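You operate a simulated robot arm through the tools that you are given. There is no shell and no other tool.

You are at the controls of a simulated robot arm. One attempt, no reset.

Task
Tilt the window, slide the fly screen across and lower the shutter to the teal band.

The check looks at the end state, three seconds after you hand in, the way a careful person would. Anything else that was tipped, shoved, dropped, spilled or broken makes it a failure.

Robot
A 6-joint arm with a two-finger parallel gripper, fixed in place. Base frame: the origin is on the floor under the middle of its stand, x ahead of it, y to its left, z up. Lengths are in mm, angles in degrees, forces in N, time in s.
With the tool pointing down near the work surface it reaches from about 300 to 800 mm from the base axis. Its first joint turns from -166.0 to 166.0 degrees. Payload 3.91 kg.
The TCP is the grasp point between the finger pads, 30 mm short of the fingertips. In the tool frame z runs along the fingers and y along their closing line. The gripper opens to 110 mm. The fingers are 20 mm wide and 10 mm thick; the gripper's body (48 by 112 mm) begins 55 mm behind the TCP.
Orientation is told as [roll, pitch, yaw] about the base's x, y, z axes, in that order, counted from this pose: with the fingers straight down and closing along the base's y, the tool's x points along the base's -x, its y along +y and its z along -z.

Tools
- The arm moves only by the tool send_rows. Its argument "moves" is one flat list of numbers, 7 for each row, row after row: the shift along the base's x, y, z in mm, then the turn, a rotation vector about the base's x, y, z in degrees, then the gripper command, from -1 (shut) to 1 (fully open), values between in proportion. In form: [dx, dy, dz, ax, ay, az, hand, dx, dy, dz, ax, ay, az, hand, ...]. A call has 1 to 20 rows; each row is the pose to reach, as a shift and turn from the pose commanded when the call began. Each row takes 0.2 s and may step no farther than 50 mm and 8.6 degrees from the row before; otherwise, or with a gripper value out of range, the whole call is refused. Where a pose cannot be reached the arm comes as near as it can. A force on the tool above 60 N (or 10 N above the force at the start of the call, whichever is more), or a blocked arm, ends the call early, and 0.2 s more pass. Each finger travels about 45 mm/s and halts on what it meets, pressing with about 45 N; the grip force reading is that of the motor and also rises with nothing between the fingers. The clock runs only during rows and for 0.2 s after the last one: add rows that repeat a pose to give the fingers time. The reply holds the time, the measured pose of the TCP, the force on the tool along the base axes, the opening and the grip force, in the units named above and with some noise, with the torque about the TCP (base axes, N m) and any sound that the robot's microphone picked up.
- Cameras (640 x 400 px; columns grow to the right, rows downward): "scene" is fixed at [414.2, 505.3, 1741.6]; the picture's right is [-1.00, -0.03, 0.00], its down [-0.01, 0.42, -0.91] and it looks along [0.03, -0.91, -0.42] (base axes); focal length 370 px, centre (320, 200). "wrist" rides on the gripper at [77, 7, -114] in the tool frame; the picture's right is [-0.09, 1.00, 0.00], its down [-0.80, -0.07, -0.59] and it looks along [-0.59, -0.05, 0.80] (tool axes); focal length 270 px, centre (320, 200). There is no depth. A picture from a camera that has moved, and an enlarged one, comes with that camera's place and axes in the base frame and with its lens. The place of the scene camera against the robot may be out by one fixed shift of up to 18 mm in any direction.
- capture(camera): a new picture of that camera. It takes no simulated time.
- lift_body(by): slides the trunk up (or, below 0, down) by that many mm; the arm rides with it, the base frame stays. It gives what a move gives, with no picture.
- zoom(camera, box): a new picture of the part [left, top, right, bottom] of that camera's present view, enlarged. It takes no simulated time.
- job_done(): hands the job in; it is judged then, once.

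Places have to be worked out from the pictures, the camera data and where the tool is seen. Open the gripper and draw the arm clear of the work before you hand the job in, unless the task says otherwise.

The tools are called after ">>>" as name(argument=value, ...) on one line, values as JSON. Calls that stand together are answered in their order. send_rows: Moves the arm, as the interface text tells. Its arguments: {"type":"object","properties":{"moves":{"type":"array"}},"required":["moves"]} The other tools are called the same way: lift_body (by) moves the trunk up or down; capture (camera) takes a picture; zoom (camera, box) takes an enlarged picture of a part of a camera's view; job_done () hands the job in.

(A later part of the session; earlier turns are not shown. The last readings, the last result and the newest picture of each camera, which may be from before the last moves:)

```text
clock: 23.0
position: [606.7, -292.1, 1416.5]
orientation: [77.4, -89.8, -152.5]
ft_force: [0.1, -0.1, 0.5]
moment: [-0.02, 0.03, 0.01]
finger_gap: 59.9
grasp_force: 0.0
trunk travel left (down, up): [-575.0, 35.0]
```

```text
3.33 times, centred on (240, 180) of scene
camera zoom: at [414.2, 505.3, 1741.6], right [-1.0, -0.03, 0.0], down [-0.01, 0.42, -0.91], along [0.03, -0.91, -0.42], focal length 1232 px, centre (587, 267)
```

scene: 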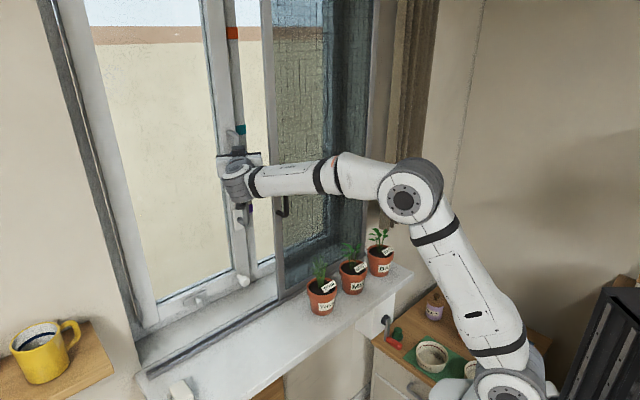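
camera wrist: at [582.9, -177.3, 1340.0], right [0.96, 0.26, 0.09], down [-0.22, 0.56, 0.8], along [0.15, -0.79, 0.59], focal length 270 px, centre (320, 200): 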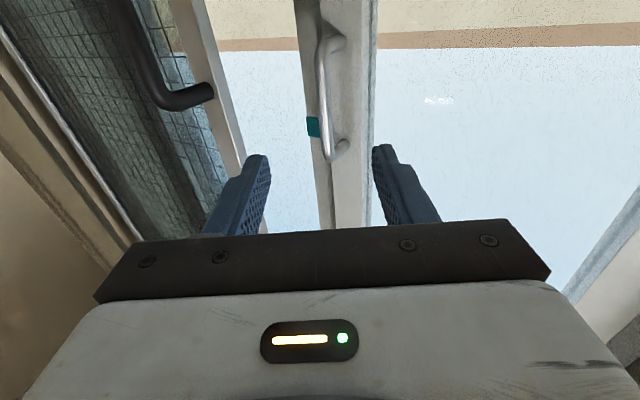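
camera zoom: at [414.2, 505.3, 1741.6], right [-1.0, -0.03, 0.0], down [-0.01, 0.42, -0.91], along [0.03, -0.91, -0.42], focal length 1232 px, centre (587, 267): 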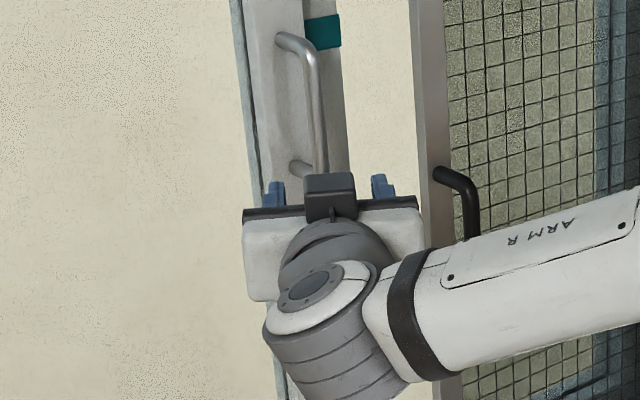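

I need an unobstructed look at the lever, so I swing the arm left and square it to the window again, well in front of the screen.

>>> send_rows(moves=[11.7, 21.6, -25, 0, 0, 6, 0.5, 23.3, 43.1, -50, 0, 0, 12, 1, 35, 64.7, -76, 0, 0, 18, 1, 46.6, 86.2, -101, 0, 0, 24, 1, 58.3, 107.8, -126, 0, 0, 30, 1])

>>> capture(camera="wrist")

>>> zoom(camera="wrist", box=[40, 0, 260, 235])

>>> zoom(camera="scene", box=[180, 120, 300, 240])

```text
clock: 24.2
position: [665.7, -183.7, 1288.7]
orientation: [66.6, -89.9, -111.5]
ft_force: [-0.1, -0.1, -0.3]
moment: [0.0, 0.02, 0.01]
finger_gap: 109.9
grasp_force: 0.1
trunk travel left (down, up): [-575.0, 35.0]
```

```text
taken
camera wrist: at [590.5, -96.5, 1211.5], right [0.71, 0.7, 0.09], down [-0.47, 0.37, 0.8], along [0.53, -0.61, 0.59], focal length 270 px, centre (320, 200)
```

wrist: 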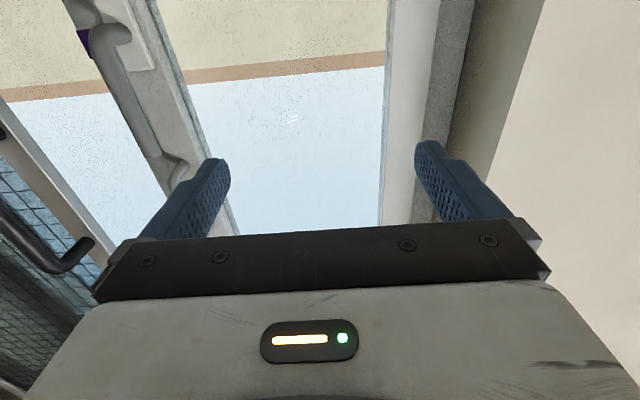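

```text
1.70 times, centred on (150, 118) of wrist
camera zoom: at [590.5, -96.5, 1211.5], right [0.71, 0.7, 0.09], down [-0.47, 0.37, 0.8], along [0.53, -0.61, 0.59], focal length 460 px, centre (609, 340)
```

zoom: 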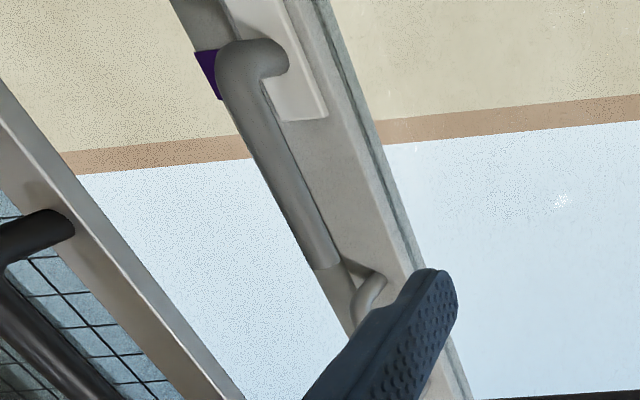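

```text
3.33 times, centred on (240, 180) of scene
camera zoom: at [414.2, 505.3, 1741.6], right [-1.0, -0.03, 0.0], down [-0.01, 0.42, -0.91], along [0.03, -0.91, -0.42], focal length 1232 px, centre (587, 267)
```

zoom: 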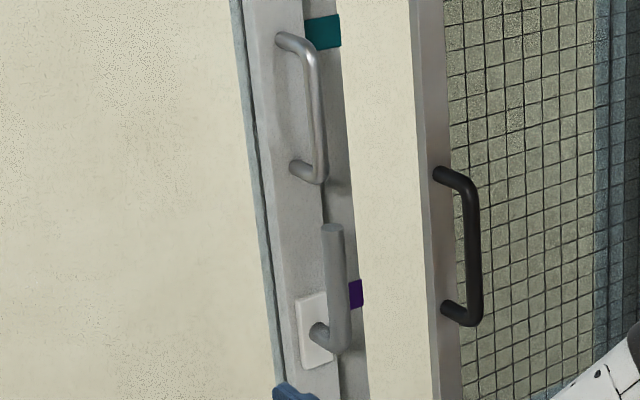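

The lever is truly vertical-up, so up means swing; tilt should then be the horizontal position. I'll put the right finger just right of the raised rod to push it back down-left to horizontal.

>>> send_rows(moves=[-27.4, -27.4, 4, 0, 0, 0, 1, -54.7, -54.7, 8, 0, 0, 0, 1, -82.1, -82.1, 12, 0, 0, 0, 1, -109.5, -109.5, 15, 0, 0, 0, 1, -81.9, -137, 15, 0, 0, 0, 1, -54.3, -164.6, 15, 0, 0, 0, 1, -26.7, -192.2, 15, 0, 0, 0, 1])

>>> capture(camera="wrist")

```text
clock: 25.8
position: [642.5, -376.1, 1306.5]
orientation: [20.6, -89.8, -65.7]
ft_force: [0.6, -0.7, 0.3]
moment: [-0.01, 0.01, 0.0]
finger_gap: 110.0
grasp_force: 0.1
trunk travel left (down, up): [-575.0, 35.0]
```

```text
taken
camera wrist: at [566.0, -288.0, 1229.5], right [0.71, 0.7, 0.09], down [-0.47, 0.37, 0.8], along [0.53, -0.61, 0.59], focal length 270 px, centre (320, 200)
```

wrist: 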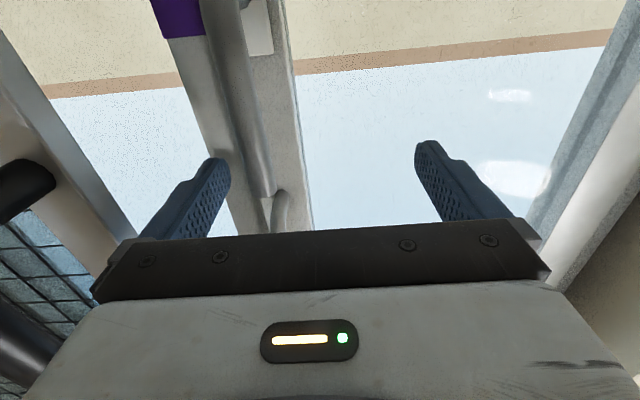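

Rod is between the fingers, right finger on its right side. I go in and sweep it along the arc down to horizontal.

>>> send_rows(moves=[25.5, -26.9, -1, 0, 0, 0, 1, 34.1, -18.2, -0.4, 0, 0, 0, 1, 38.9, -13.4, 0, 0, 0, 0, 1, 48.6, -3.7, -0.4, 0, 0, 0, 1, 58.3, 5.9, -3.2, 0, 0, 0, 1, 67.7, 15.3, -8.4, 0, 0, 0, 1, 76.6, 24.3, -15.9, 0, 0, 0, 1, 84.6, 32.2, -25.6, 0, 0, 0, 1, 91.4, 39.1, -37.6, 0, 0, 0, 1, 96.7, 44.3, -51.3, 0, 0, 0, 1, 98.6, 46.3, -58.8, 0, 0, 0, 1, 100.1, 47.8, -66.5, 0, 0, 0, 1])

>>> capture(camera="wrist")

>>> zoom(camera="scene", box=[160, 120, 300, 260])

```text
clock: 28.4
position: [737.8, -326.3, 1239.1]
orientation: [69.4, -89.9, -114.6]
ft_force: [0.4, 0.2, -0.2]
moment: [0.03, 0.01, 0.0]
finger_gap: 109.9
grasp_force: 0.0
trunk travel left (down, up): [-575.0, 35.0]
```

```text
taken
camera wrist: at [661.6, -238.4, 1162.4], right [0.71, 0.7, 0.09], down [-0.47, 0.37, 0.8], along [0.53, -0.61, 0.59], focal length 270 px, centre (320, 200)
```

wrist: 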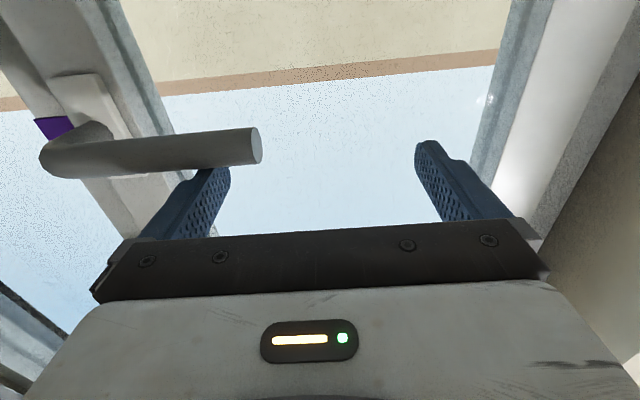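

```text
2.86 times, centred on (230, 190) of scene
camera zoom: at [414.2, 505.3, 1741.6], right [-1.0, -0.03, 0.0], down [-0.01, 0.42, -0.91], along [0.03, -0.91, -0.42], focal length 1056 px, centre (577, 229)
```

zoom: 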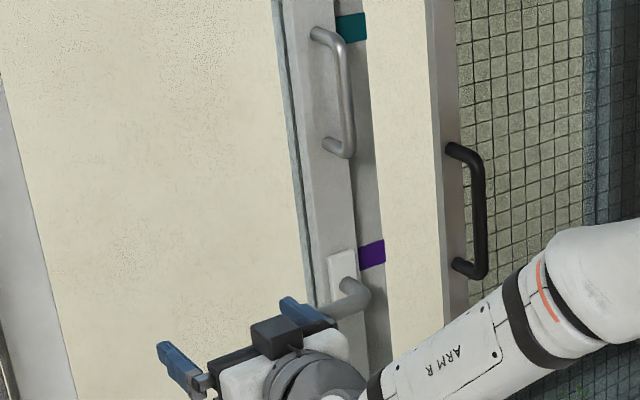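

Lever is now level, pointing left. I back out, rise, yaw 30° again and line up with the pull bar.

>>> send_rows(moves=[0, 0, 10, 0, 0, 0, 1, -31.8, 31.8, 12, 0, 0, 0, 1, -63.6, 63.6, 12, 0, 0, 0, 1, -91.9, 91.9, 12, 0, 0, 0, 1, -100.1, 83.7, 48, 0, 0, -6, 0.5, -108.3, 75.5, 86, 0, 0, -12, 0.09, -116.5, 67.3, 124, 0, 0, -18, 0.09, -124.7, 59.1, 162, 0, 0, -24, 0.09, -132.9, 50.9, 190, 0, 0, -30, 0.09])

>>> capture(camera="wrist")

>>> zoom(camera="scene", box=[120, 60, 320, 310])

```text
clock: 30.4
position: [604.3, -273.9, 1428.0]
orientation: [19.5, -89.9, -94.6]
ft_force: [0.1, -0.7, 0.9]
moment: [-0.03, -0.01, -0.01]
finger_gap: 60.1
grasp_force: 0.0
trunk travel left (down, up): [-575.0, 35.0]
```

```text
taken
camera wrist: at [581.2, -160.9, 1352.0], right [0.96, 0.25, 0.09], down [-0.22, 0.56, 0.8], along [0.15, -0.79, 0.59], focal length 270 px, centre (320, 200)
```

wrist: 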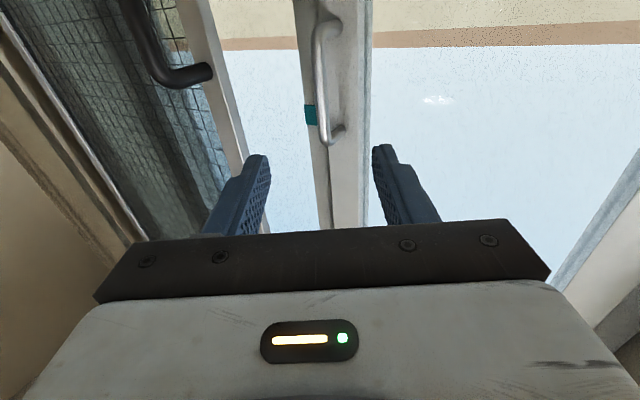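

```text
1.60 times, centred on (220, 185) of scene
camera zoom: at [414.2, 505.3, 1741.6], right [-1.0, -0.03, 0.0], down [-0.01, 0.42, -0.91], along [0.03, -0.91, -0.42], focal length 591 px, centre (480, 224)
```

zoom: 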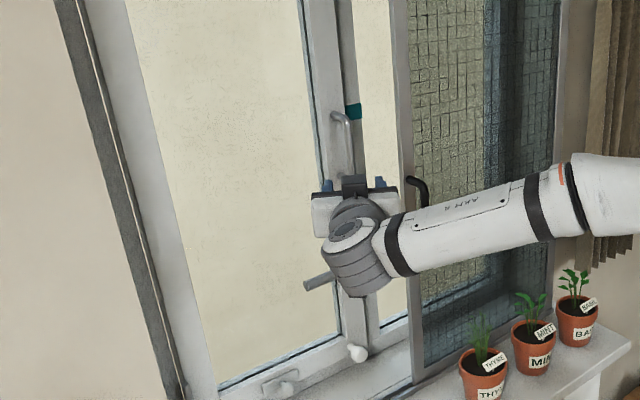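

Approaching and gripping the bar again with the lever level.

>>> send_rows(moves=[10.9, -41.8, 1, 0, 0, 0, 0.09, 21.7, -83.7, 1, 0, 0, 0, 0.09, 32.6, -125.5, 1, 0, 0, 0, 0.09, 43.4, -167.3, 1, 0, 0, 0, 0.09, 43.4, -167.3, 1, 0, 0, 0, -1, 43.4, -167.3, 1, 0, 0, 0, -1, 43.4, -167.3, 1, 0, 0, 0, -1, 43.4, -167.3, 1, 0, 0, 0, -1])

>>> zoom(camera="scene", box=[120, 60, 320, 310])

```text
clock: 32.2
position: [649.9, -445.4, 1432.1]
orientation: [23.1, -89.9, -98.2]
ft_force: [0.5, -1.0, -1.5]
moment: [0.18, 0.45, 0.03]
finger_gap: 13.9
grasp_force: 44.1
trunk travel left (down, up): [-575.0, 35.0]
```

```text
1.60 times, centred on (220, 185) of scene
camera zoom: at [414.2, 505.3, 1741.6], right [-1.0, -0.03, 0.0], down [-0.01, 0.42, -0.91], along [0.03, -0.91, -0.42], focal length 591 px, centre (480, 224)
```

zoom: 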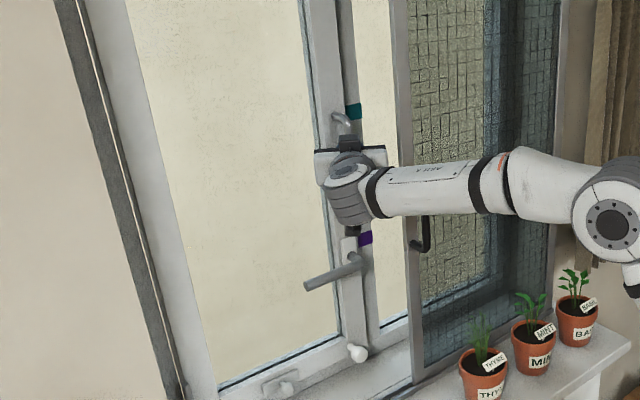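

Lever level, bar gripped. I pull 24 mm without dropping and watch whether the bottom corner stays put.

>>> send_rows(moves=[-4.2, 4.2, -0.5, 0, 0, 0, -1, -8.5, 8.5, -1, 0, 0, 0, -1, -12.7, 12.7, -2, 0, 0, 0, -1, -17, 17, -3, 0, 0, 0, -1])

>>> zoom(camera="scene", box=[120, 60, 320, 310])

>>> zoom(camera="scene", box=[120, 200, 280, 300])

```text
clock: 33.2
position: [632.1, -427.6, 1427.6]
orientation: [42.2, -89.9, -117.3]
ft_force: [-2.4, -0.4, -4.6]
moment: [-0.59, -1.04, -0.04]
finger_gap: 13.9
grasp_force: 45.2
trunk travel left (down, up): [-575.0, 35.0]
```

```text
1.60 times, centred on (220, 185) of scene
camera zoom: at [414.2, 505.3, 1741.6], right [-1.0, -0.03, 0.0], down [-0.01, 0.42, -0.91], along [0.03, -0.91, -0.42], focal length 591 px, centre (480, 224)
```

zoom: 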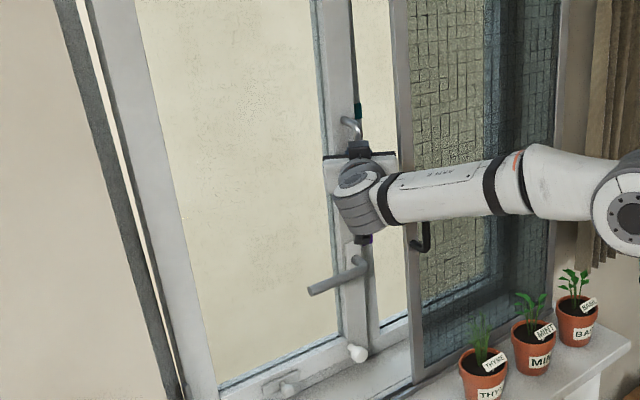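

```text
4.00 times, centred on (200, 250) of scene
camera zoom: at [414.2, 505.3, 1741.6], right [-1.0, -0.03, 0.0], down [-0.01, 0.42, -0.91], along [0.03, -0.91, -0.42], focal length 1478 px, centre (800, 0)
```

zoom: 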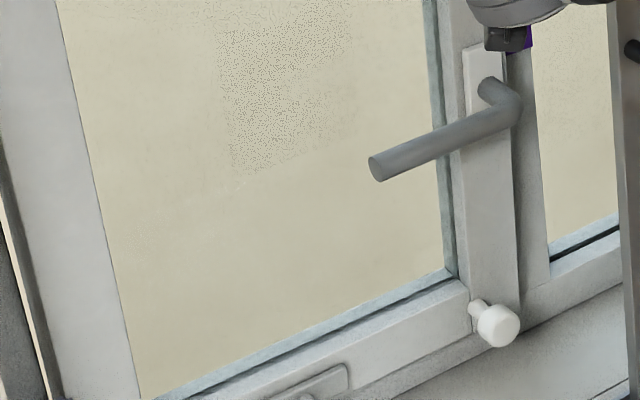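

It tilts now: the corner knob stays put and a gap opens at the upper left, with little force. I keep pulling gently, watching for the end stop.

>>> send_rows(moves=[-4, 4, -0.8, 0, 0, 0, -1, -8, 8, -1.6, 0, 0, 0, -1, -12, 12, -2.5, 0, 0, 0, -1, -16, 16, -3.4, 0, 0, 0, -1, -20, 20, -4.4, 0, 0, 0, -1, -24, 24, -5.4, 0, 0, 0, -1])

>>> zoom(camera="scene", box=[0, 0, 340, 212])

```text
clock: 34.6
position: [617.1, -408.9, 1420.4]
orientation: [93.2, -89.9, -167.9]
ft_force: [31.4, -26.9, 3.8]
moment: [0.91, -0.78, 0.14]
finger_gap: 14.3
grasp_force: 45.1
trunk travel left (down, up): [-575.0, 35.0]
stopped in row 6: the force on the tool passed its limit at 97 N (the readings are from after the stop); the commanded pose is now the measured one
```

```text
1.88 times, centred on (170, 106) of scene
camera zoom: at [414.2, 505.3, 1741.6], right [-1.0, -0.03, 0.0], down [-0.01, 0.42, -0.91], along [0.03, -0.91, -0.42], focal length 696 px, centre (602, 377)
```

zoom: 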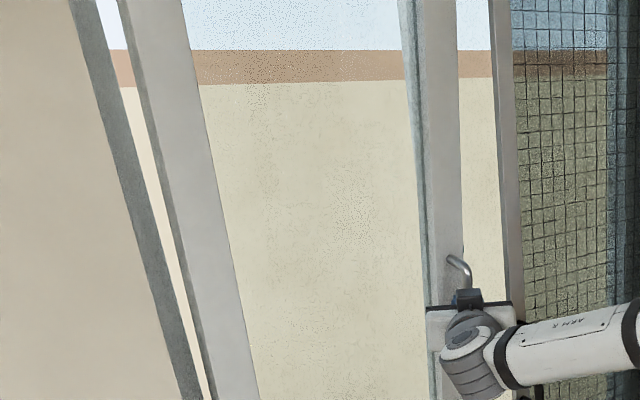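

The sash met its tilt stop (about 49 mm at the bar, ~6°). I ease the tension, open, and back away along the tool axis, then check that the sash stays tilted.

>>> send_rows(moves=[1.5, -1.5, 0, 0, 0, 0, -1, 1.5, -1.5, 0, 0, 0, 0, 0.0, 1.5, -1.5, 0, 0, 0, 0, 0.09, 1.5, -1.5, 0, 0, 0, 0, 0.09, -7, 30, 0, 0, 0, 0, 0.09, -15, 62, 0, 0, 0, 0, 0.09, -25, 100, 0, 0, 0, 0, 0.09, -35, 138, 0, 0, 0, 0, 0.09])

>>> capture(camera="scene")

>>> capture(camera="wrist")

```text
clock: 36.4
position: [577.1, -264.3, 1425.2]
orientation: [143.9, -89.6, 141.2]
ft_force: [0.5, 0.2, -0.6]
moment: [-0.01, 0.03, 0.03]
finger_gap: 59.8
grasp_force: 0.1
trunk travel left (down, up): [-575.0, 35.0]
```

```text
taken
```

scene: 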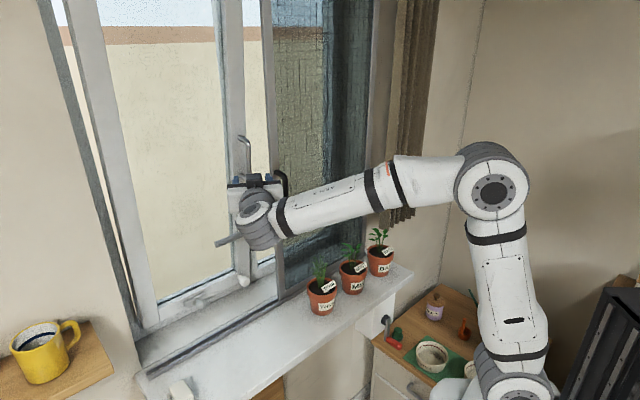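

```text
taken
camera wrist: at [553.8, -150.9, 1347.4], right [0.96, 0.26, 0.09], down [-0.23, 0.56, 0.8], along [0.16, -0.79, 0.6], focal length 270 px, centre (320, 200)
```

wrist: 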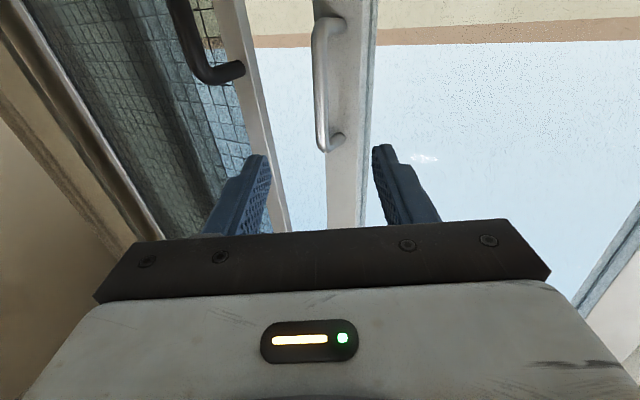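

The sash stays tilted on its own. Next I locate the shutter crank under the right end of the sill; I draw the arm back and square it first.

>>> send_rows(moves=[-14.1, 14.1, 0, 0, 0, 6, 0.5, -28.3, 28.3, 0, 0, 0, 12, 1, -42.4, 42.4, 0, 0, 0, 18, 1, -56.6, 56.6, 0, 0, 0, 24, 1, -70.7, 70.7, 0, 0, 0, 30, 1])

>>> send_rows(moves=[-31.8, -17.7, -22, 3.53, 3.53, 0, 1, -63.6, -35.4, -44, 7.07, 7.07, 0, 1, -95.5, -53, -66, 10.6, 10.6, 0, 1, -127.3, -70.7, -88, 14.1, 14.1, 0, 1, -159.1, -88.4, -110, 17.7, 17.7, 0, 1, -190.9, -106.1, -132, 21.2, 21.2, 0, 1, -222.7, -123.7, -154, 24.7, 24.7, 0, 1, -254.6, -141.4, -176, 28.3, 28.3, 0, 1, -286.4, -159.1, -198, 31.8, 31.8, 0, 1, -318.2, -176.8, -220, 35.4, 35.4, 0, 1])

>>> capture(camera="wrist")

>>> capture(camera="scene")

```text
clock: 37.6
position: [502.1, -194.6, 1426.7]
orientation: [136.6, -89.7, 178.7]
ft_force: [0.2, 0.4, -0.2]
moment: [-0.01, -0.01, 0.0]
finger_gap: 110.0
grasp_force: 0.1
trunk travel left (down, up): [-575.0, 35.0]
```

```text
clock: 38.9
position: [408.7, -209.4, 1311.4]
orientation: [1.3, -64.6, -33.4]
ft_force: [-0.7, 0.5, 1.5]
moment: [0.03, 0.02, 0.01]
finger_gap: 110.2
grasp_force: 0.1
out of reach, approached as far as the arm can: row 5
trunk travel left (down, up): [-575.0, 35.0]
stopped in row 6: the arm was blocked; the commanded pose is now the measured one
```

```text
taken
camera wrist: at [296.9, -130.6, 1291.0], right [0.56, 0.82, 0.09], down [-0.21, 0.03, 0.98], along [0.8, -0.57, 0.19], focal length 270 px, centre (320, 200)
```

wrist: 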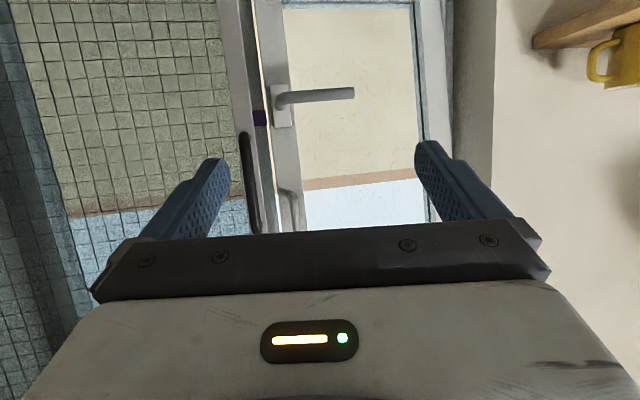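

```text
taken
```

scene: 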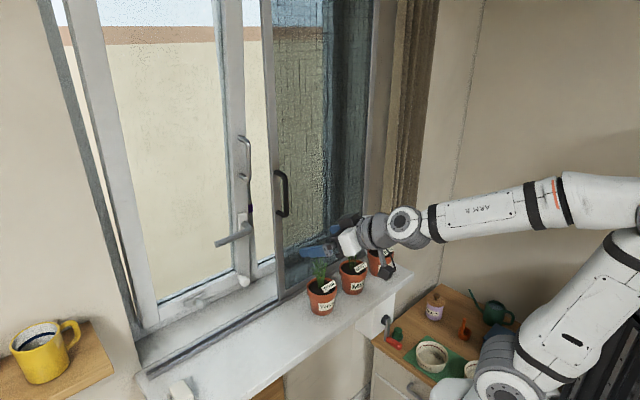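

The arm can't fold that close with a level tool. I'll pitch the tool down first (in place), then travel right.

>>> send_rows(moves=[0, 0, 0, 3.9, 5.8, 0, 1, 0, 0, 0, 7.7, 11.7, 0, 1, 0, 0, 0, 11.6, 17.5, 0, 1, 0, 0, 0, 15.4, 23.4, 0, 1, 0, 0, 0, 19.3, 29.2, 0, 1, 0, 0, 0, 23.1, 35, 0, 1])

>>> capture(camera="scene")

```text
clock: 40.3
position: [406.8, -214.5, 1307.9]
orientation: [0.8, -22.4, -33.6]
ft_force: [0.1, 0.1, -0.4]
moment: [-0.03, -0.01, -0.03]
finger_gap: 109.7
grasp_force: 0.1
out of reach, approached as far as the arm can: row 1, 2, 3
trunk travel left (down, up): [-575.0, 35.0]
```

```text
taken
```

scene: 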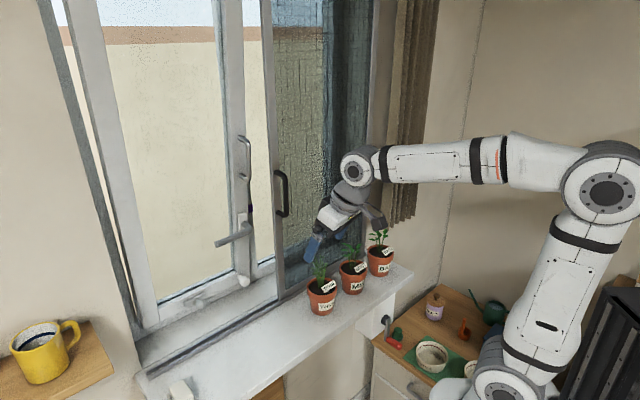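

Arm is in a good posture again. I travel right toward the crank side with the camera looking down and forward.

>>> send_rows(moves=[-30, -25.6, -10, 0, 0, -4.2, 1, -60.1, -51.1, -20, 0, 0, -8.4, 1, -90.1, -76.7, -30, 0, 0, -12.6, 1, -120.2, -102.3, -40, 0, 0, -16.8, 1, -150.2, -127.8, -50, 0, 0, -21, 1, -180.3, -153.4, -58, 0, 0, -25, 1])

>>> capture(camera="wrist")

>>> capture(camera="scene")

```text
clock: 41.7
position: [226.4, -365.9, 1252.0]
orientation: [0.8, -22.6, -58.8]
ft_force: [-0.1, -0.3, -0.3]
moment: [0.02, 0.01, 0.0]
finger_gap: 110.0
grasp_force: 0.0
trunk travel left (down, up): [-575.0, 35.0]
```

```text
taken
camera wrist: at [170.0, -263.5, 1328.3], right [0.89, 0.45, 0.05], down [0.2, -0.48, 0.86], along [0.41, -0.75, -0.52], focal length 270 px, centre (320, 200)
```

wrist: 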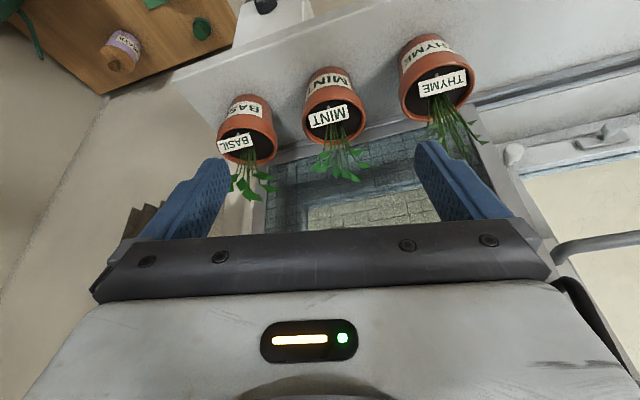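

```text
taken
```

scene: 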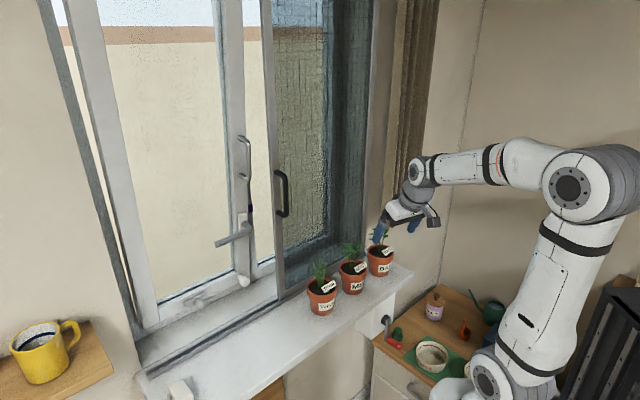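

The crank is just out of the top of the view. I pitch the tool to straight down to bring it in.

>>> send_rows(moves=[0, 0, 0, 6.4, 3.9, 0, 1, 0, 0, 0, 12.9, 7.8, 0, 1, 0, 0, 0, 19.3, 11.7, 0, 1])

>>> capture(camera="wrist")

>>> zoom(camera="wrist", box=[160, 0, 420, 160])

```text
clock: 42.5
position: [226.7, -366.3, 1251.5]
orientation: [0.9, 0.1, -58.8]
ft_force: [0.4, -0.3, 0.1]
moment: [0.0, 0.03, -0.02]
finger_gap: 110.0
grasp_force: 0.1
trunk travel left (down, up): [-575.0, 35.0]
```

```text
taken
camera wrist: at [189.4, -298.2, 1366.5], right [0.9, 0.44, 0.02], down [0.35, -0.73, 0.59], along [0.27, -0.53, -0.81], focal length 270 px, centre (320, 200)
```

wrist: 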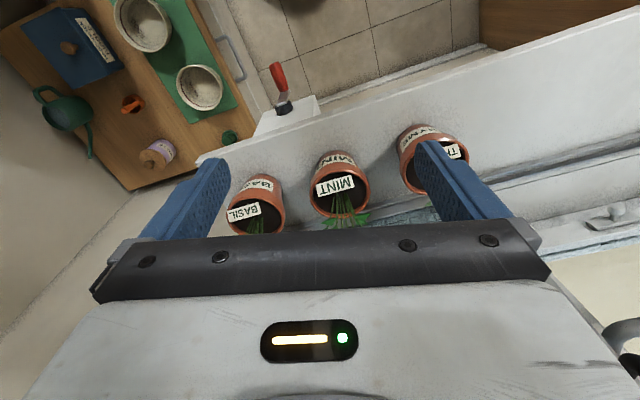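

```text
2.46 times, centred on (290, 80) of wrist
camera zoom: at [189.4, -298.2, 1366.5], right [0.9, 0.44, 0.02], down [0.35, -0.73, 0.59], along [0.27, -0.53, -0.81], focal length 665 px, centre (394, 495)
```

zoom: 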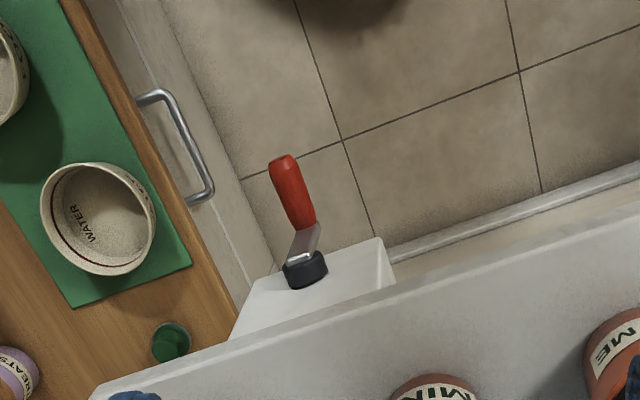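

The crank handle (red) points into the room: hub about w≈487, d≈-196, z≈828; red grip from w≈468 to 414 at d≈-192, z≈766. The cabinet top is far lower (z≈480). I'll align the vertical tool above it, jaws across the grip, then drop the trunk.

>>> send_rows(moves=[-20, -24.3, 0, 0, 0, 4.6, 1, -40, -48.5, 0, 0, 0, 9.2, 1, -60.1, -72.8, 0, 0, 0, 13.8, 1])

>>> capture(camera="wrist")

>>> zoom(camera="wrist", box=[220, 0, 480, 160])

```text
clock: 43.3
position: [164.3, -440.5, 1251.7]
orientation: [1.0, 0.1, -44.8]
ft_force: [0.1, -0.2, -0.6]
moment: [0.0, -0.01, 0.0]
finger_gap: 110.3
grasp_force: 0.0
trunk travel left (down, up): [-575.0, 35.0]
```

```text
taken
camera wrist: at [112.4, -380.9, 1366.2], right [0.76, 0.64, 0.02], down [0.51, -0.62, 0.59], along [0.39, -0.45, -0.8], focal length 270 px, centre (320, 200)
```

wrist: 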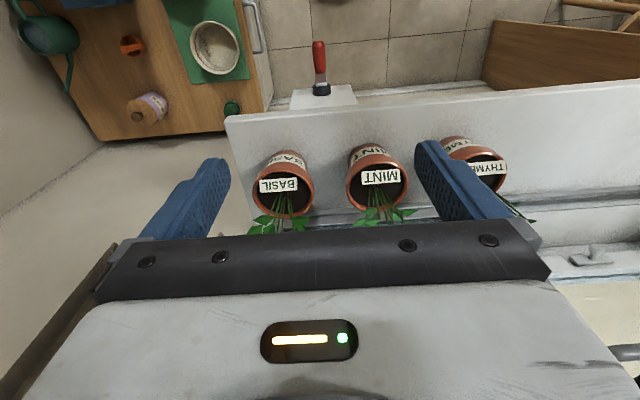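

```text
2.46 times, centred on (350, 80) of wrist
camera zoom: at [112.4, -380.9, 1366.2], right [0.76, 0.64, 0.02], down [0.51, -0.62, 0.59], along [0.39, -0.45, -0.8], focal length 665 px, centre (246, 495)
```

zoom: 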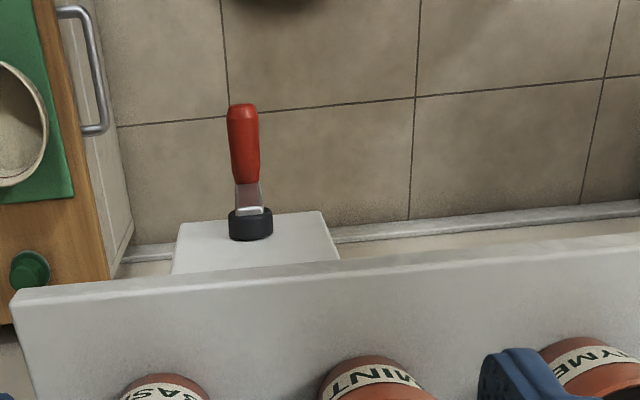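

Refined: hub about w≈482, d≈-188.5, z≈838; red grip w≈416–470, d≈-190, z≈755. The tool hangs clear of the sill edge (w≈489), so I lower the trunk 250 mm and look again.

>>> lift_body(by=-250)

>>> capture(camera="wrist")

>>> capture(camera="scene")

```text
clock: 45.8
position: [165.3, -439.6, 1001.3]
orientation: [0.9, 0.0, -44.9]
ft_force: [-0.1, -0.1, -0.6]
moment: [-0.03, 0.0, -0.02]
finger_gap: 110.0
grasp_force: 0.1
trunk travel left (down, up): [-325.0, 285.0]
```

```text
taken
camera wrist: at [113.0, -379.9, 1116.4], right [0.77, 0.64, 0.02], down [0.51, -0.62, 0.59], along [0.39, -0.45, -0.8], focal length 270 px, centre (320, 200)
```

wrist: 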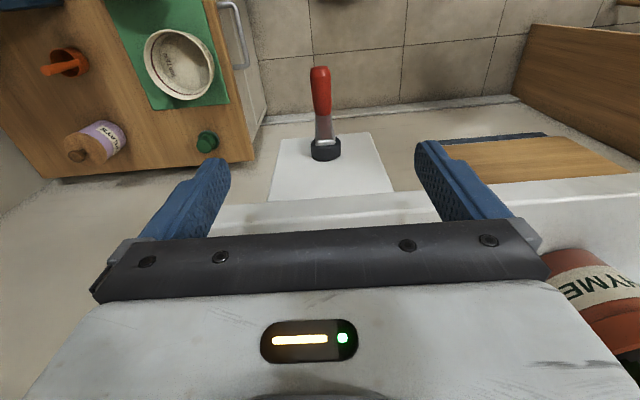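

```text
taken
```

scene: 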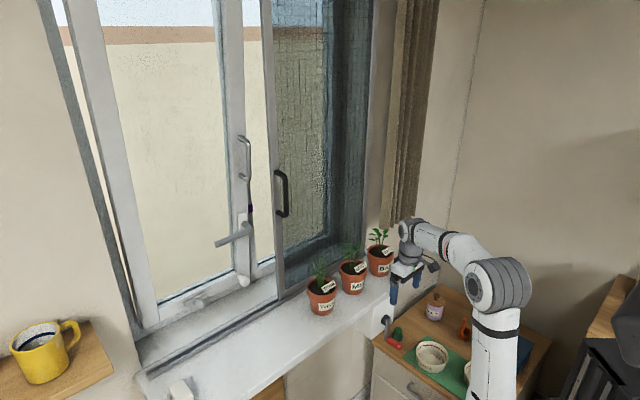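

>>> zoom(camera="wrist", box=[240, 40, 420, 210])

```text
2.35 times, centred on (330, 125) of wrist
camera zoom: at [113.0, -379.9, 1116.4], right [0.77, 0.64, 0.02], down [0.51, -0.62, 0.59], along [0.39, -0.45, -0.8], focal length 636 px, centre (296, 376)
```

zoom: 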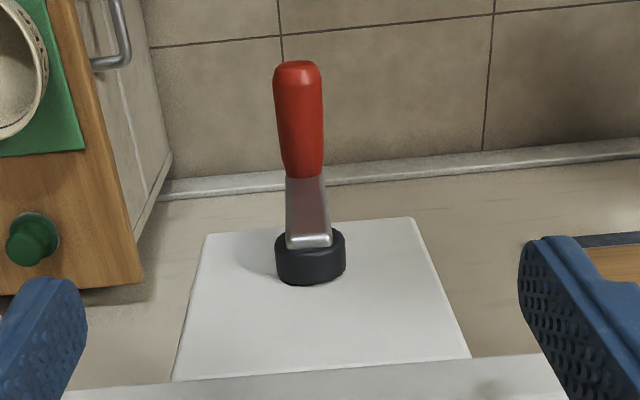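

Hub reads about z≈850, w≈480, d≈-189; the grip's height is less certain (740–775). I'll centre on d=-189.5 and step the trunk down 120 mm, using the wrist view to judge the grip against the fingers.

>>> send_rows(moves=[3.2, 3.2, 0, 0, 0, 0, 1])

>>> lift_body(by=-120)

>>> capture(camera="wrist")

>>> zoom(camera="scene", box=[340, 220, 500, 360])

```text
clock: 46.2
position: [166.1, -438.4, 1001.1]
orientation: [0.9, 0.0, -44.9]
ft_force: [-0.2, 0.3, -1.0]
moment: [0.01, 0.0, 0.02]
finger_gap: 110.0
grasp_force: 0.2
trunk travel left (down, up): [-325.0, 285.0]
```

```text
clock: 47.7
position: [165.6, -435.8, 881.3]
orientation: [0.9, 0.0, -44.9]
ft_force: [-0.4, 0.6, -0.7]
moment: [0.01, 0.01, 0.0]
finger_gap: 110.2
grasp_force: 0.1
trunk travel left (down, up): [-205.0, 405.0]
```

```text
taken
camera wrist: at [115.2, -377.6, 996.8], right [0.77, 0.64, 0.02], down [0.51, -0.62, 0.59], along [0.39, -0.45, -0.8], focal length 270 px, centre (320, 200)
```

wrist: 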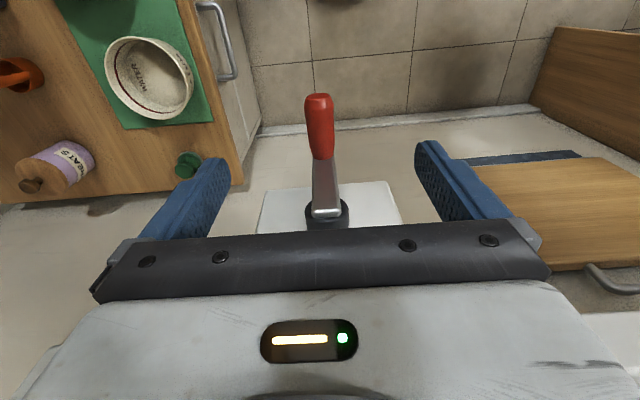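

```text
2.86 times, centred on (420, 290) of scene
camera zoom: at [414.2, 505.3, 1741.6], right [-1.0, -0.03, 0.0], down [-0.01, 0.42, -0.91], along [0.03, -0.91, -0.42], focal length 1056 px, centre (34, -57)
```

zoom: 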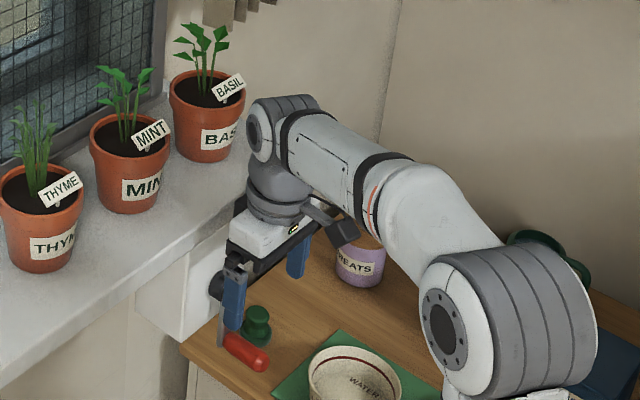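

The grip's axis comes out at z≈762, w≈414–464, d≈-188, radius about 88 under the hub. The fingers will straddle it; I descend to it in small steps and close.

>>> send_rows(moves=[2.8, -0.7, -30, 0, 0, 0, 1, 5.7, -1.4, -60, 0, 0, 0, 1, 5.7, -1.4, -90, 0, 0, 0, 1, 5.7, -1.4, -117, 0, 0, 0, 1])

>>> capture(camera="wrist")

>>> zoom(camera="scene", box=[340, 220, 500, 360])

```text
clock: 48.7
position: [173.6, -439.9, 786.9]
orientation: [0.0, -1.8, -44.8]
ft_force: [-4.9, 17.5, 30.3]
moment: [-1.82, -1.17, 0.3]
finger_gap: 110.3
grasp_force: 0.1
trunk travel left (down, up): [-205.0, 405.0]
stopped in row 4: the force on the tool passed its limit at 87 N (the readings are from after the stop); the commanded pose is now the measured one
```

```text
taken
camera wrist: at [120.7, -376.7, 898.8], right [0.77, 0.64, 0.0], down [0.5, -0.6, 0.62], along [0.4, -0.47, -0.78], focal length 270 px, centre (320, 200)
```

wrist: 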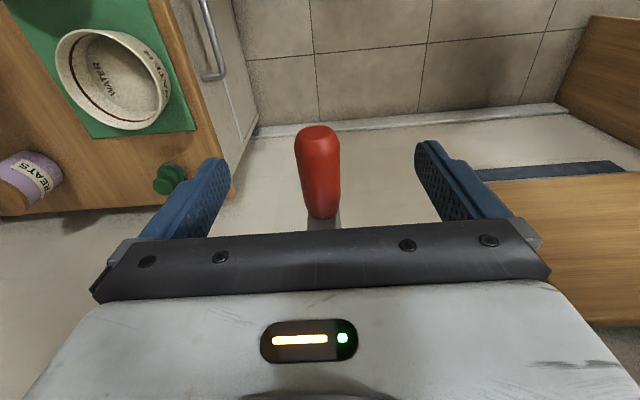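

```text
2.86 times, centred on (420, 290) of scene
camera zoom: at [414.2, 505.3, 1741.6], right [-1.0, -0.03, 0.0], down [-0.01, 0.42, -0.91], along [0.03, -0.91, -0.42], focal length 1056 px, centre (34, -57)
```

zoom: 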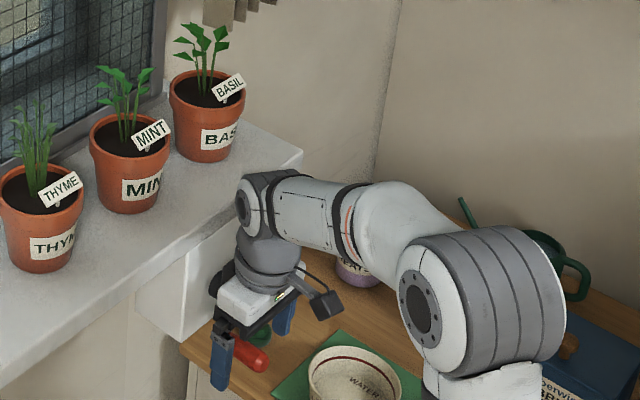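

Contact at the palm: the moment puts it about 41 mm further in at z≈850, i.e. the hub's end touching the gripper body. I lift off, shift 14 mm out toward the grip's free end, straighten, and come down again to z≈774.

>>> send_rows(moves=[-2, 2, 20, 0.6, 0.6, 0, 1, -9.9, 9.9, 25, 1.27, 1.27, 0, 1, -9.9, 9.9, 6, 1.27, 1.27, 0, 1, -9.9, 9.9, -13, 1.27, 1.27, 0, 1])

>>> capture(camera="wrist")

>>> zoom(camera="scene", box=[340, 220, 500, 360])

```text
clock: 49.7
position: [164.8, -430.6, 769.0]
orientation: [0.2, 0.3, -44.9]
ft_force: [-0.5, 0.4, -0.6]
moment: [-0.07, 0.0, 0.02]
finger_gap: 110.2
grasp_force: 0.0
trunk travel left (down, up): [-205.0, 405.0]
```

```text
taken
camera wrist: at [114.0, -371.1, 883.4], right [0.77, 0.64, 0.0], down [0.52, -0.62, 0.59], along [0.38, -0.45, -0.81], focal length 270 px, centre (320, 200)
```

wrist: 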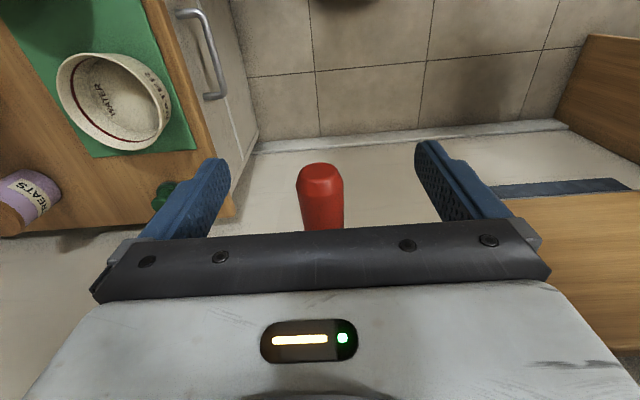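

```text
2.86 times, centred on (420, 290) of scene
camera zoom: at [414.2, 505.3, 1741.6], right [-1.0, -0.03, 0.0], down [-0.01, 0.42, -0.91], along [0.03, -0.91, -0.42], focal length 1056 px, centre (34, -57)
```

zoom: 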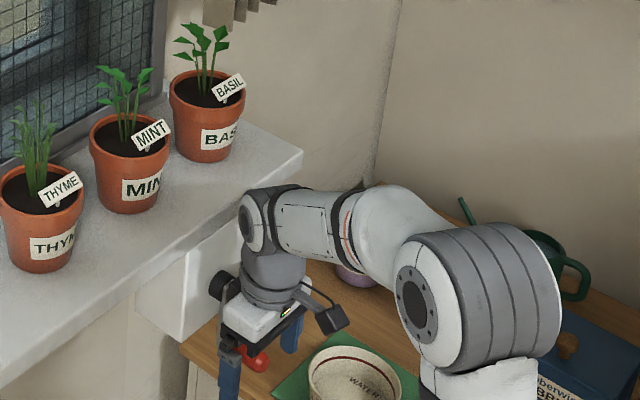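

Clear of the hub now, with the grip between the fingers at about TCP height. I close on it.

>>> send_rows(moves=[0, 0, 0, 0, 0, 0, -1, 0, 0, 0, 0, 0, 0, -1, 0, 0, 0, 0, 0, 0, -1, 0, 0, 0, 0, 0, 0, -1, 0, 0, 0, 0, 0, 0, -1, 0, 0, 0, 0, 0, 0, -1])

>>> capture(camera="wrist")

```text
clock: 51.1
position: [163.6, -430.9, 768.1]
orientation: [0.2, 0.3, -44.9]
ft_force: [-1.5, -0.9, -0.7]
moment: [-0.01, -0.06, 0.03]
finger_gap: 25.2
grasp_force: 41.0
trunk travel left (down, up): [-205.0, 405.0]
```

```text
taken
camera wrist: at [113.8, -371.3, 883.6], right [0.77, 0.64, 0.0], down [0.52, -0.62, 0.59], along [0.38, -0.45, -0.81], focal length 270 px, centre (320, 200)
```

wrist: 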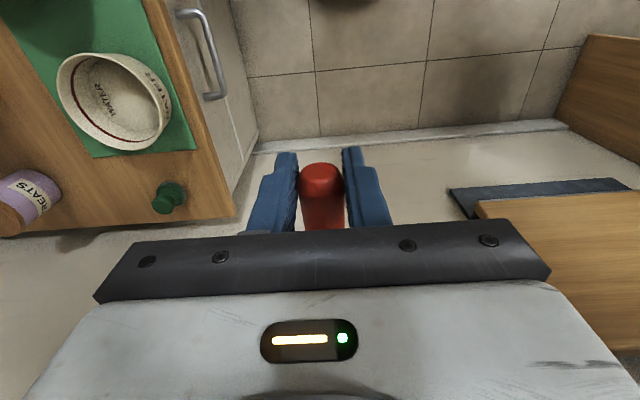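

Gripped (25 mm). I test-turn clockwise (as seen from the room) by 30°, watching force and sound.

>>> send_rows(moves=[5.1, 5.1, 0.3, 0, 0, 0, -1, 10.1, 10.1, 1.2, 0, 0, 0, -1, 15, 15, 2.8, 0, 0, 0, -1, 19.8, 19.8, 4.9, 0, 0, 0, -1, 24.5, 24.5, 7.7, 0, 0, 0, -1, 29, 29, 11, 0, 0, 0, -1])

>>> capture(camera="scene")

>>> capture(camera="wrist")

```text
clock: 52.5
position: [192.0, -402.7, 779.9]
orientation: [0.2, 0.3, -44.9]
ft_force: [-6.4, -2.8, 6.7]
moment: [-0.1, -0.08, 0.01]
finger_gap: 25.5
grasp_force: 44.9
trunk travel left (down, up): [-205.0, 405.0]
```

```text
taken
```

scene: 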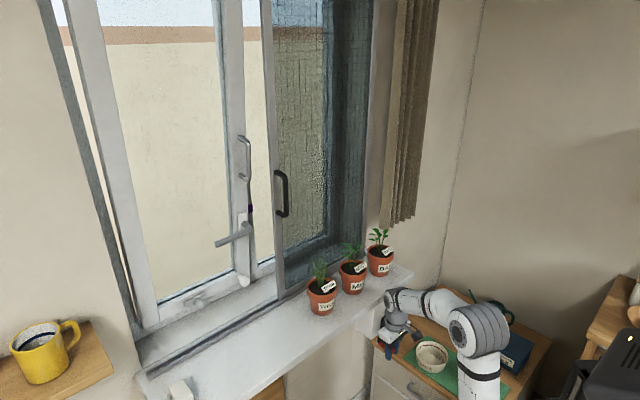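

```text
taken
camera wrist: at [143.0, -342.2, 894.9], right [0.77, 0.64, 0.0], down [0.52, -0.62, 0.59], along [0.38, -0.45, -0.81], focal length 270 px, centre (320, 200)
```

wrist: 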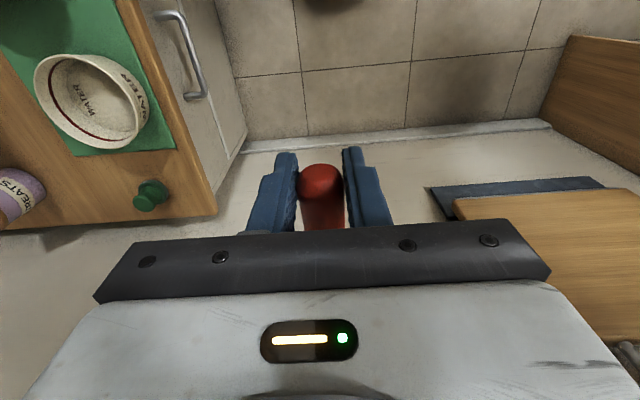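

It turns with only a few newtons. I continue this way to 90°, using the force to refine the crank circle.

>>> send_rows(moves=[8.1, 8.1, 6.8, 0, 0, 0, -1, 15.1, 15.1, 16.7, 0, 0, 0, -1, 20.7, 20.7, 28.1, 0, 0, 0, -1, 24.9, 24.9, 40.7, 0, 0, 0, -1, 27.4, 27.4, 54.2, 0, 0, 0, -1, 28.3, 28.3, 68.1, 0, 0, 0, -1])

>>> capture(camera="wrist")

>>> zoom(camera="scene", box=[340, 220, 500, 360])

```text
clock: 53.9
position: [214.0, -380.1, 843.3]
orientation: [-0.2, 0.1, -45.1]
ft_force: [-18.1, -24.9, 0.2]
moment: [-0.41, -0.2, -0.1]
finger_gap: 25.3
grasp_force: 45.0
trunk travel left (down, up): [-205.0, 405.0]
stopped in row 6: the force on the tool passed its limit at 71 N (the readings are from after the stop); the commanded pose is now the measured one
```

```text
taken
camera wrist: at [165.7, -319.4, 956.9], right [0.77, 0.64, 0.0], down [0.52, -0.62, 0.59], along [0.38, -0.46, -0.81], focal length 270 px, centre (320, 200)
```

wrist: 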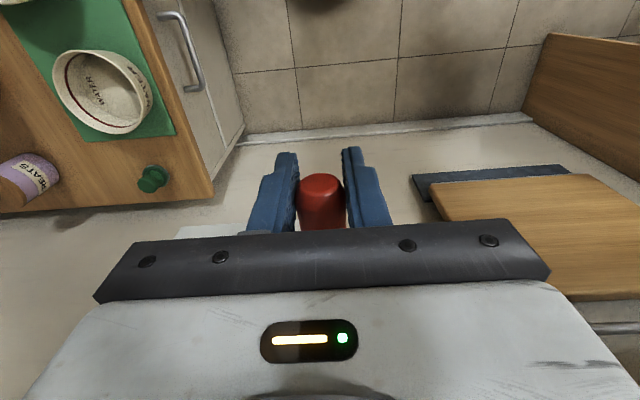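

```text
2.86 times, centred on (420, 290) of scene
camera zoom: at [414.2, 505.3, 1741.6], right [-1.0, -0.03, 0.0], down [-0.01, 0.42, -0.91], along [0.03, -0.91, -0.42], focal length 1056 px, centre (34, -57)
```

zoom: 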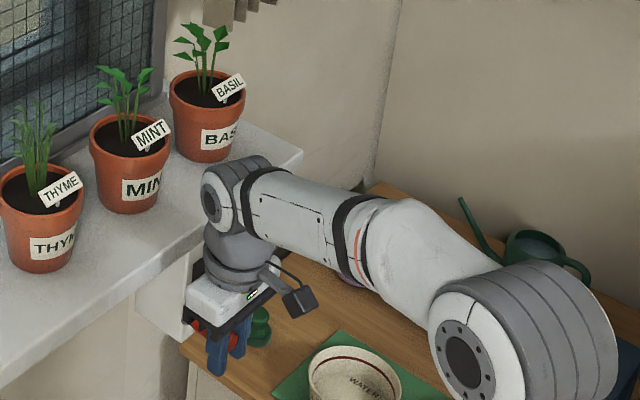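

The inward pull shows the real radius is about 70 with the centre near d=-189, z=838. I follow that corrected circle on to 180°.

>>> send_rows(moves=[-2.8, -2.8, 12.8, 0, 0, 0, -1, -7.8, -7.8, 29.7, 0, 0, 0, -1, -15.6, -15.6, 44.2, 0, 0, 0, -1, -25.9, -25.9, 55.3, 0, 0, 0, -1, -37.8, -37.8, 62.3, 0, 0, 0, -1, -50.6, -50.6, 64.7, 0, 0, 0, -1])

>>> capture(camera="wrist")

>>> capture(camera="scene")

```text
clock: 55.3
position: [164.3, -430.1, 907.5]
orientation: [-0.4, 0.1, -45.1]
ft_force: [6.4, -18.5, 17.4]
moment: [-0.4, 0.05, -0.15]
finger_gap: 25.2
grasp_force: 44.7
trunk travel left (down, up): [-205.0, 405.0]
```

```text
taken
camera wrist: at [115.5, -368.9, 1022.0], right [0.77, 0.64, -0.01], down [0.52, -0.61, 0.59], along [0.38, -0.46, -0.8], focal length 270 px, centre (320, 200)
```

wrist: 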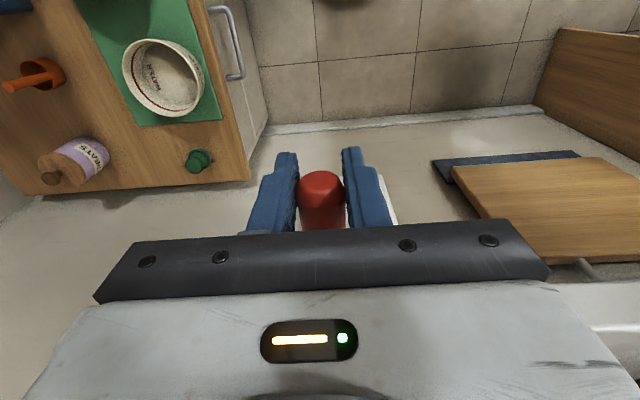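

```text
taken
```

scene: 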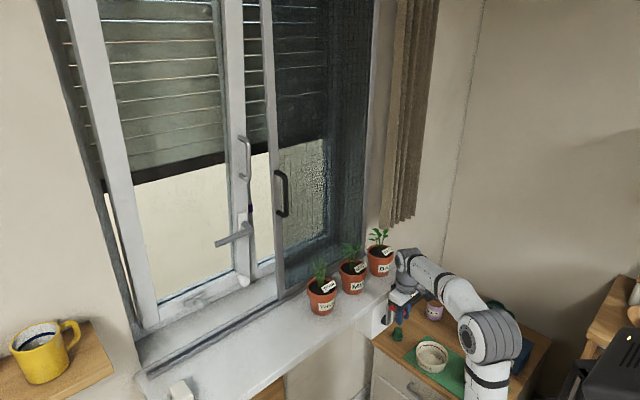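

The shutter responded strongly: half a turn brought it well down the window. I check its lower edge against the teal band.

>>> zoom(camera="scene", box=[80, 100, 340, 260])

>>> zoom(camera="scene", box=[220, 110, 300, 190])

>>> zoom(camera="scene", box=[220, 10, 300, 90])

```text
2.46 times, centred on (210, 180) of scene
camera zoom: at [414.2, 505.3, 1741.6], right [-1.0, -0.03, 0.0], down [-0.01, 0.42, -0.91], along [0.03, -0.91, -0.42], focal length 910 px, centre (591, 249)
```

zoom: 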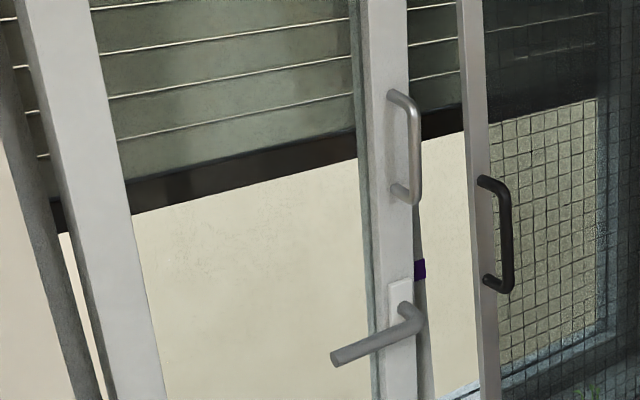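

```text
5.00 times, centred on (260, 150) of scene
camera zoom: at [414.2, 505.3, 1741.6], right [-1.0, -0.03, 0.0], down [-0.01, 0.42, -0.91], along [0.03, -0.91, -0.42], focal length 1848 px, centre (620, 450)
```

zoom: 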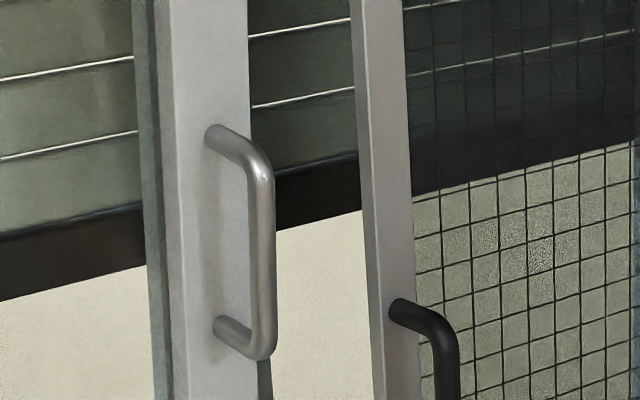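

```text
5.00 times, centred on (260, 50) of scene
camera zoom: at [414.2, 505.3, 1741.6], right [-1.0, -0.03, 0.0], down [-0.01, 0.42, -0.91], along [0.03, -0.91, -0.42], focal length 1848 px, centre (620, 950)
```

zoom: 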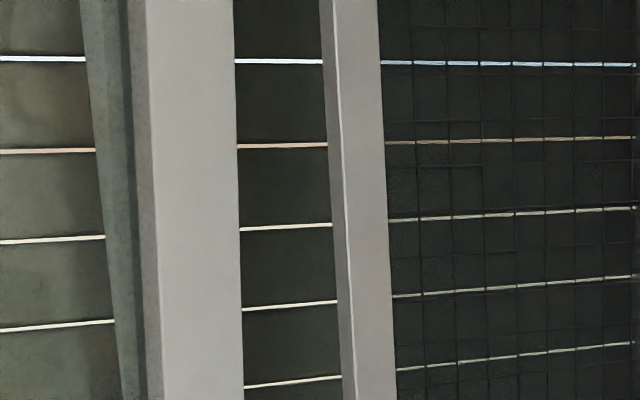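

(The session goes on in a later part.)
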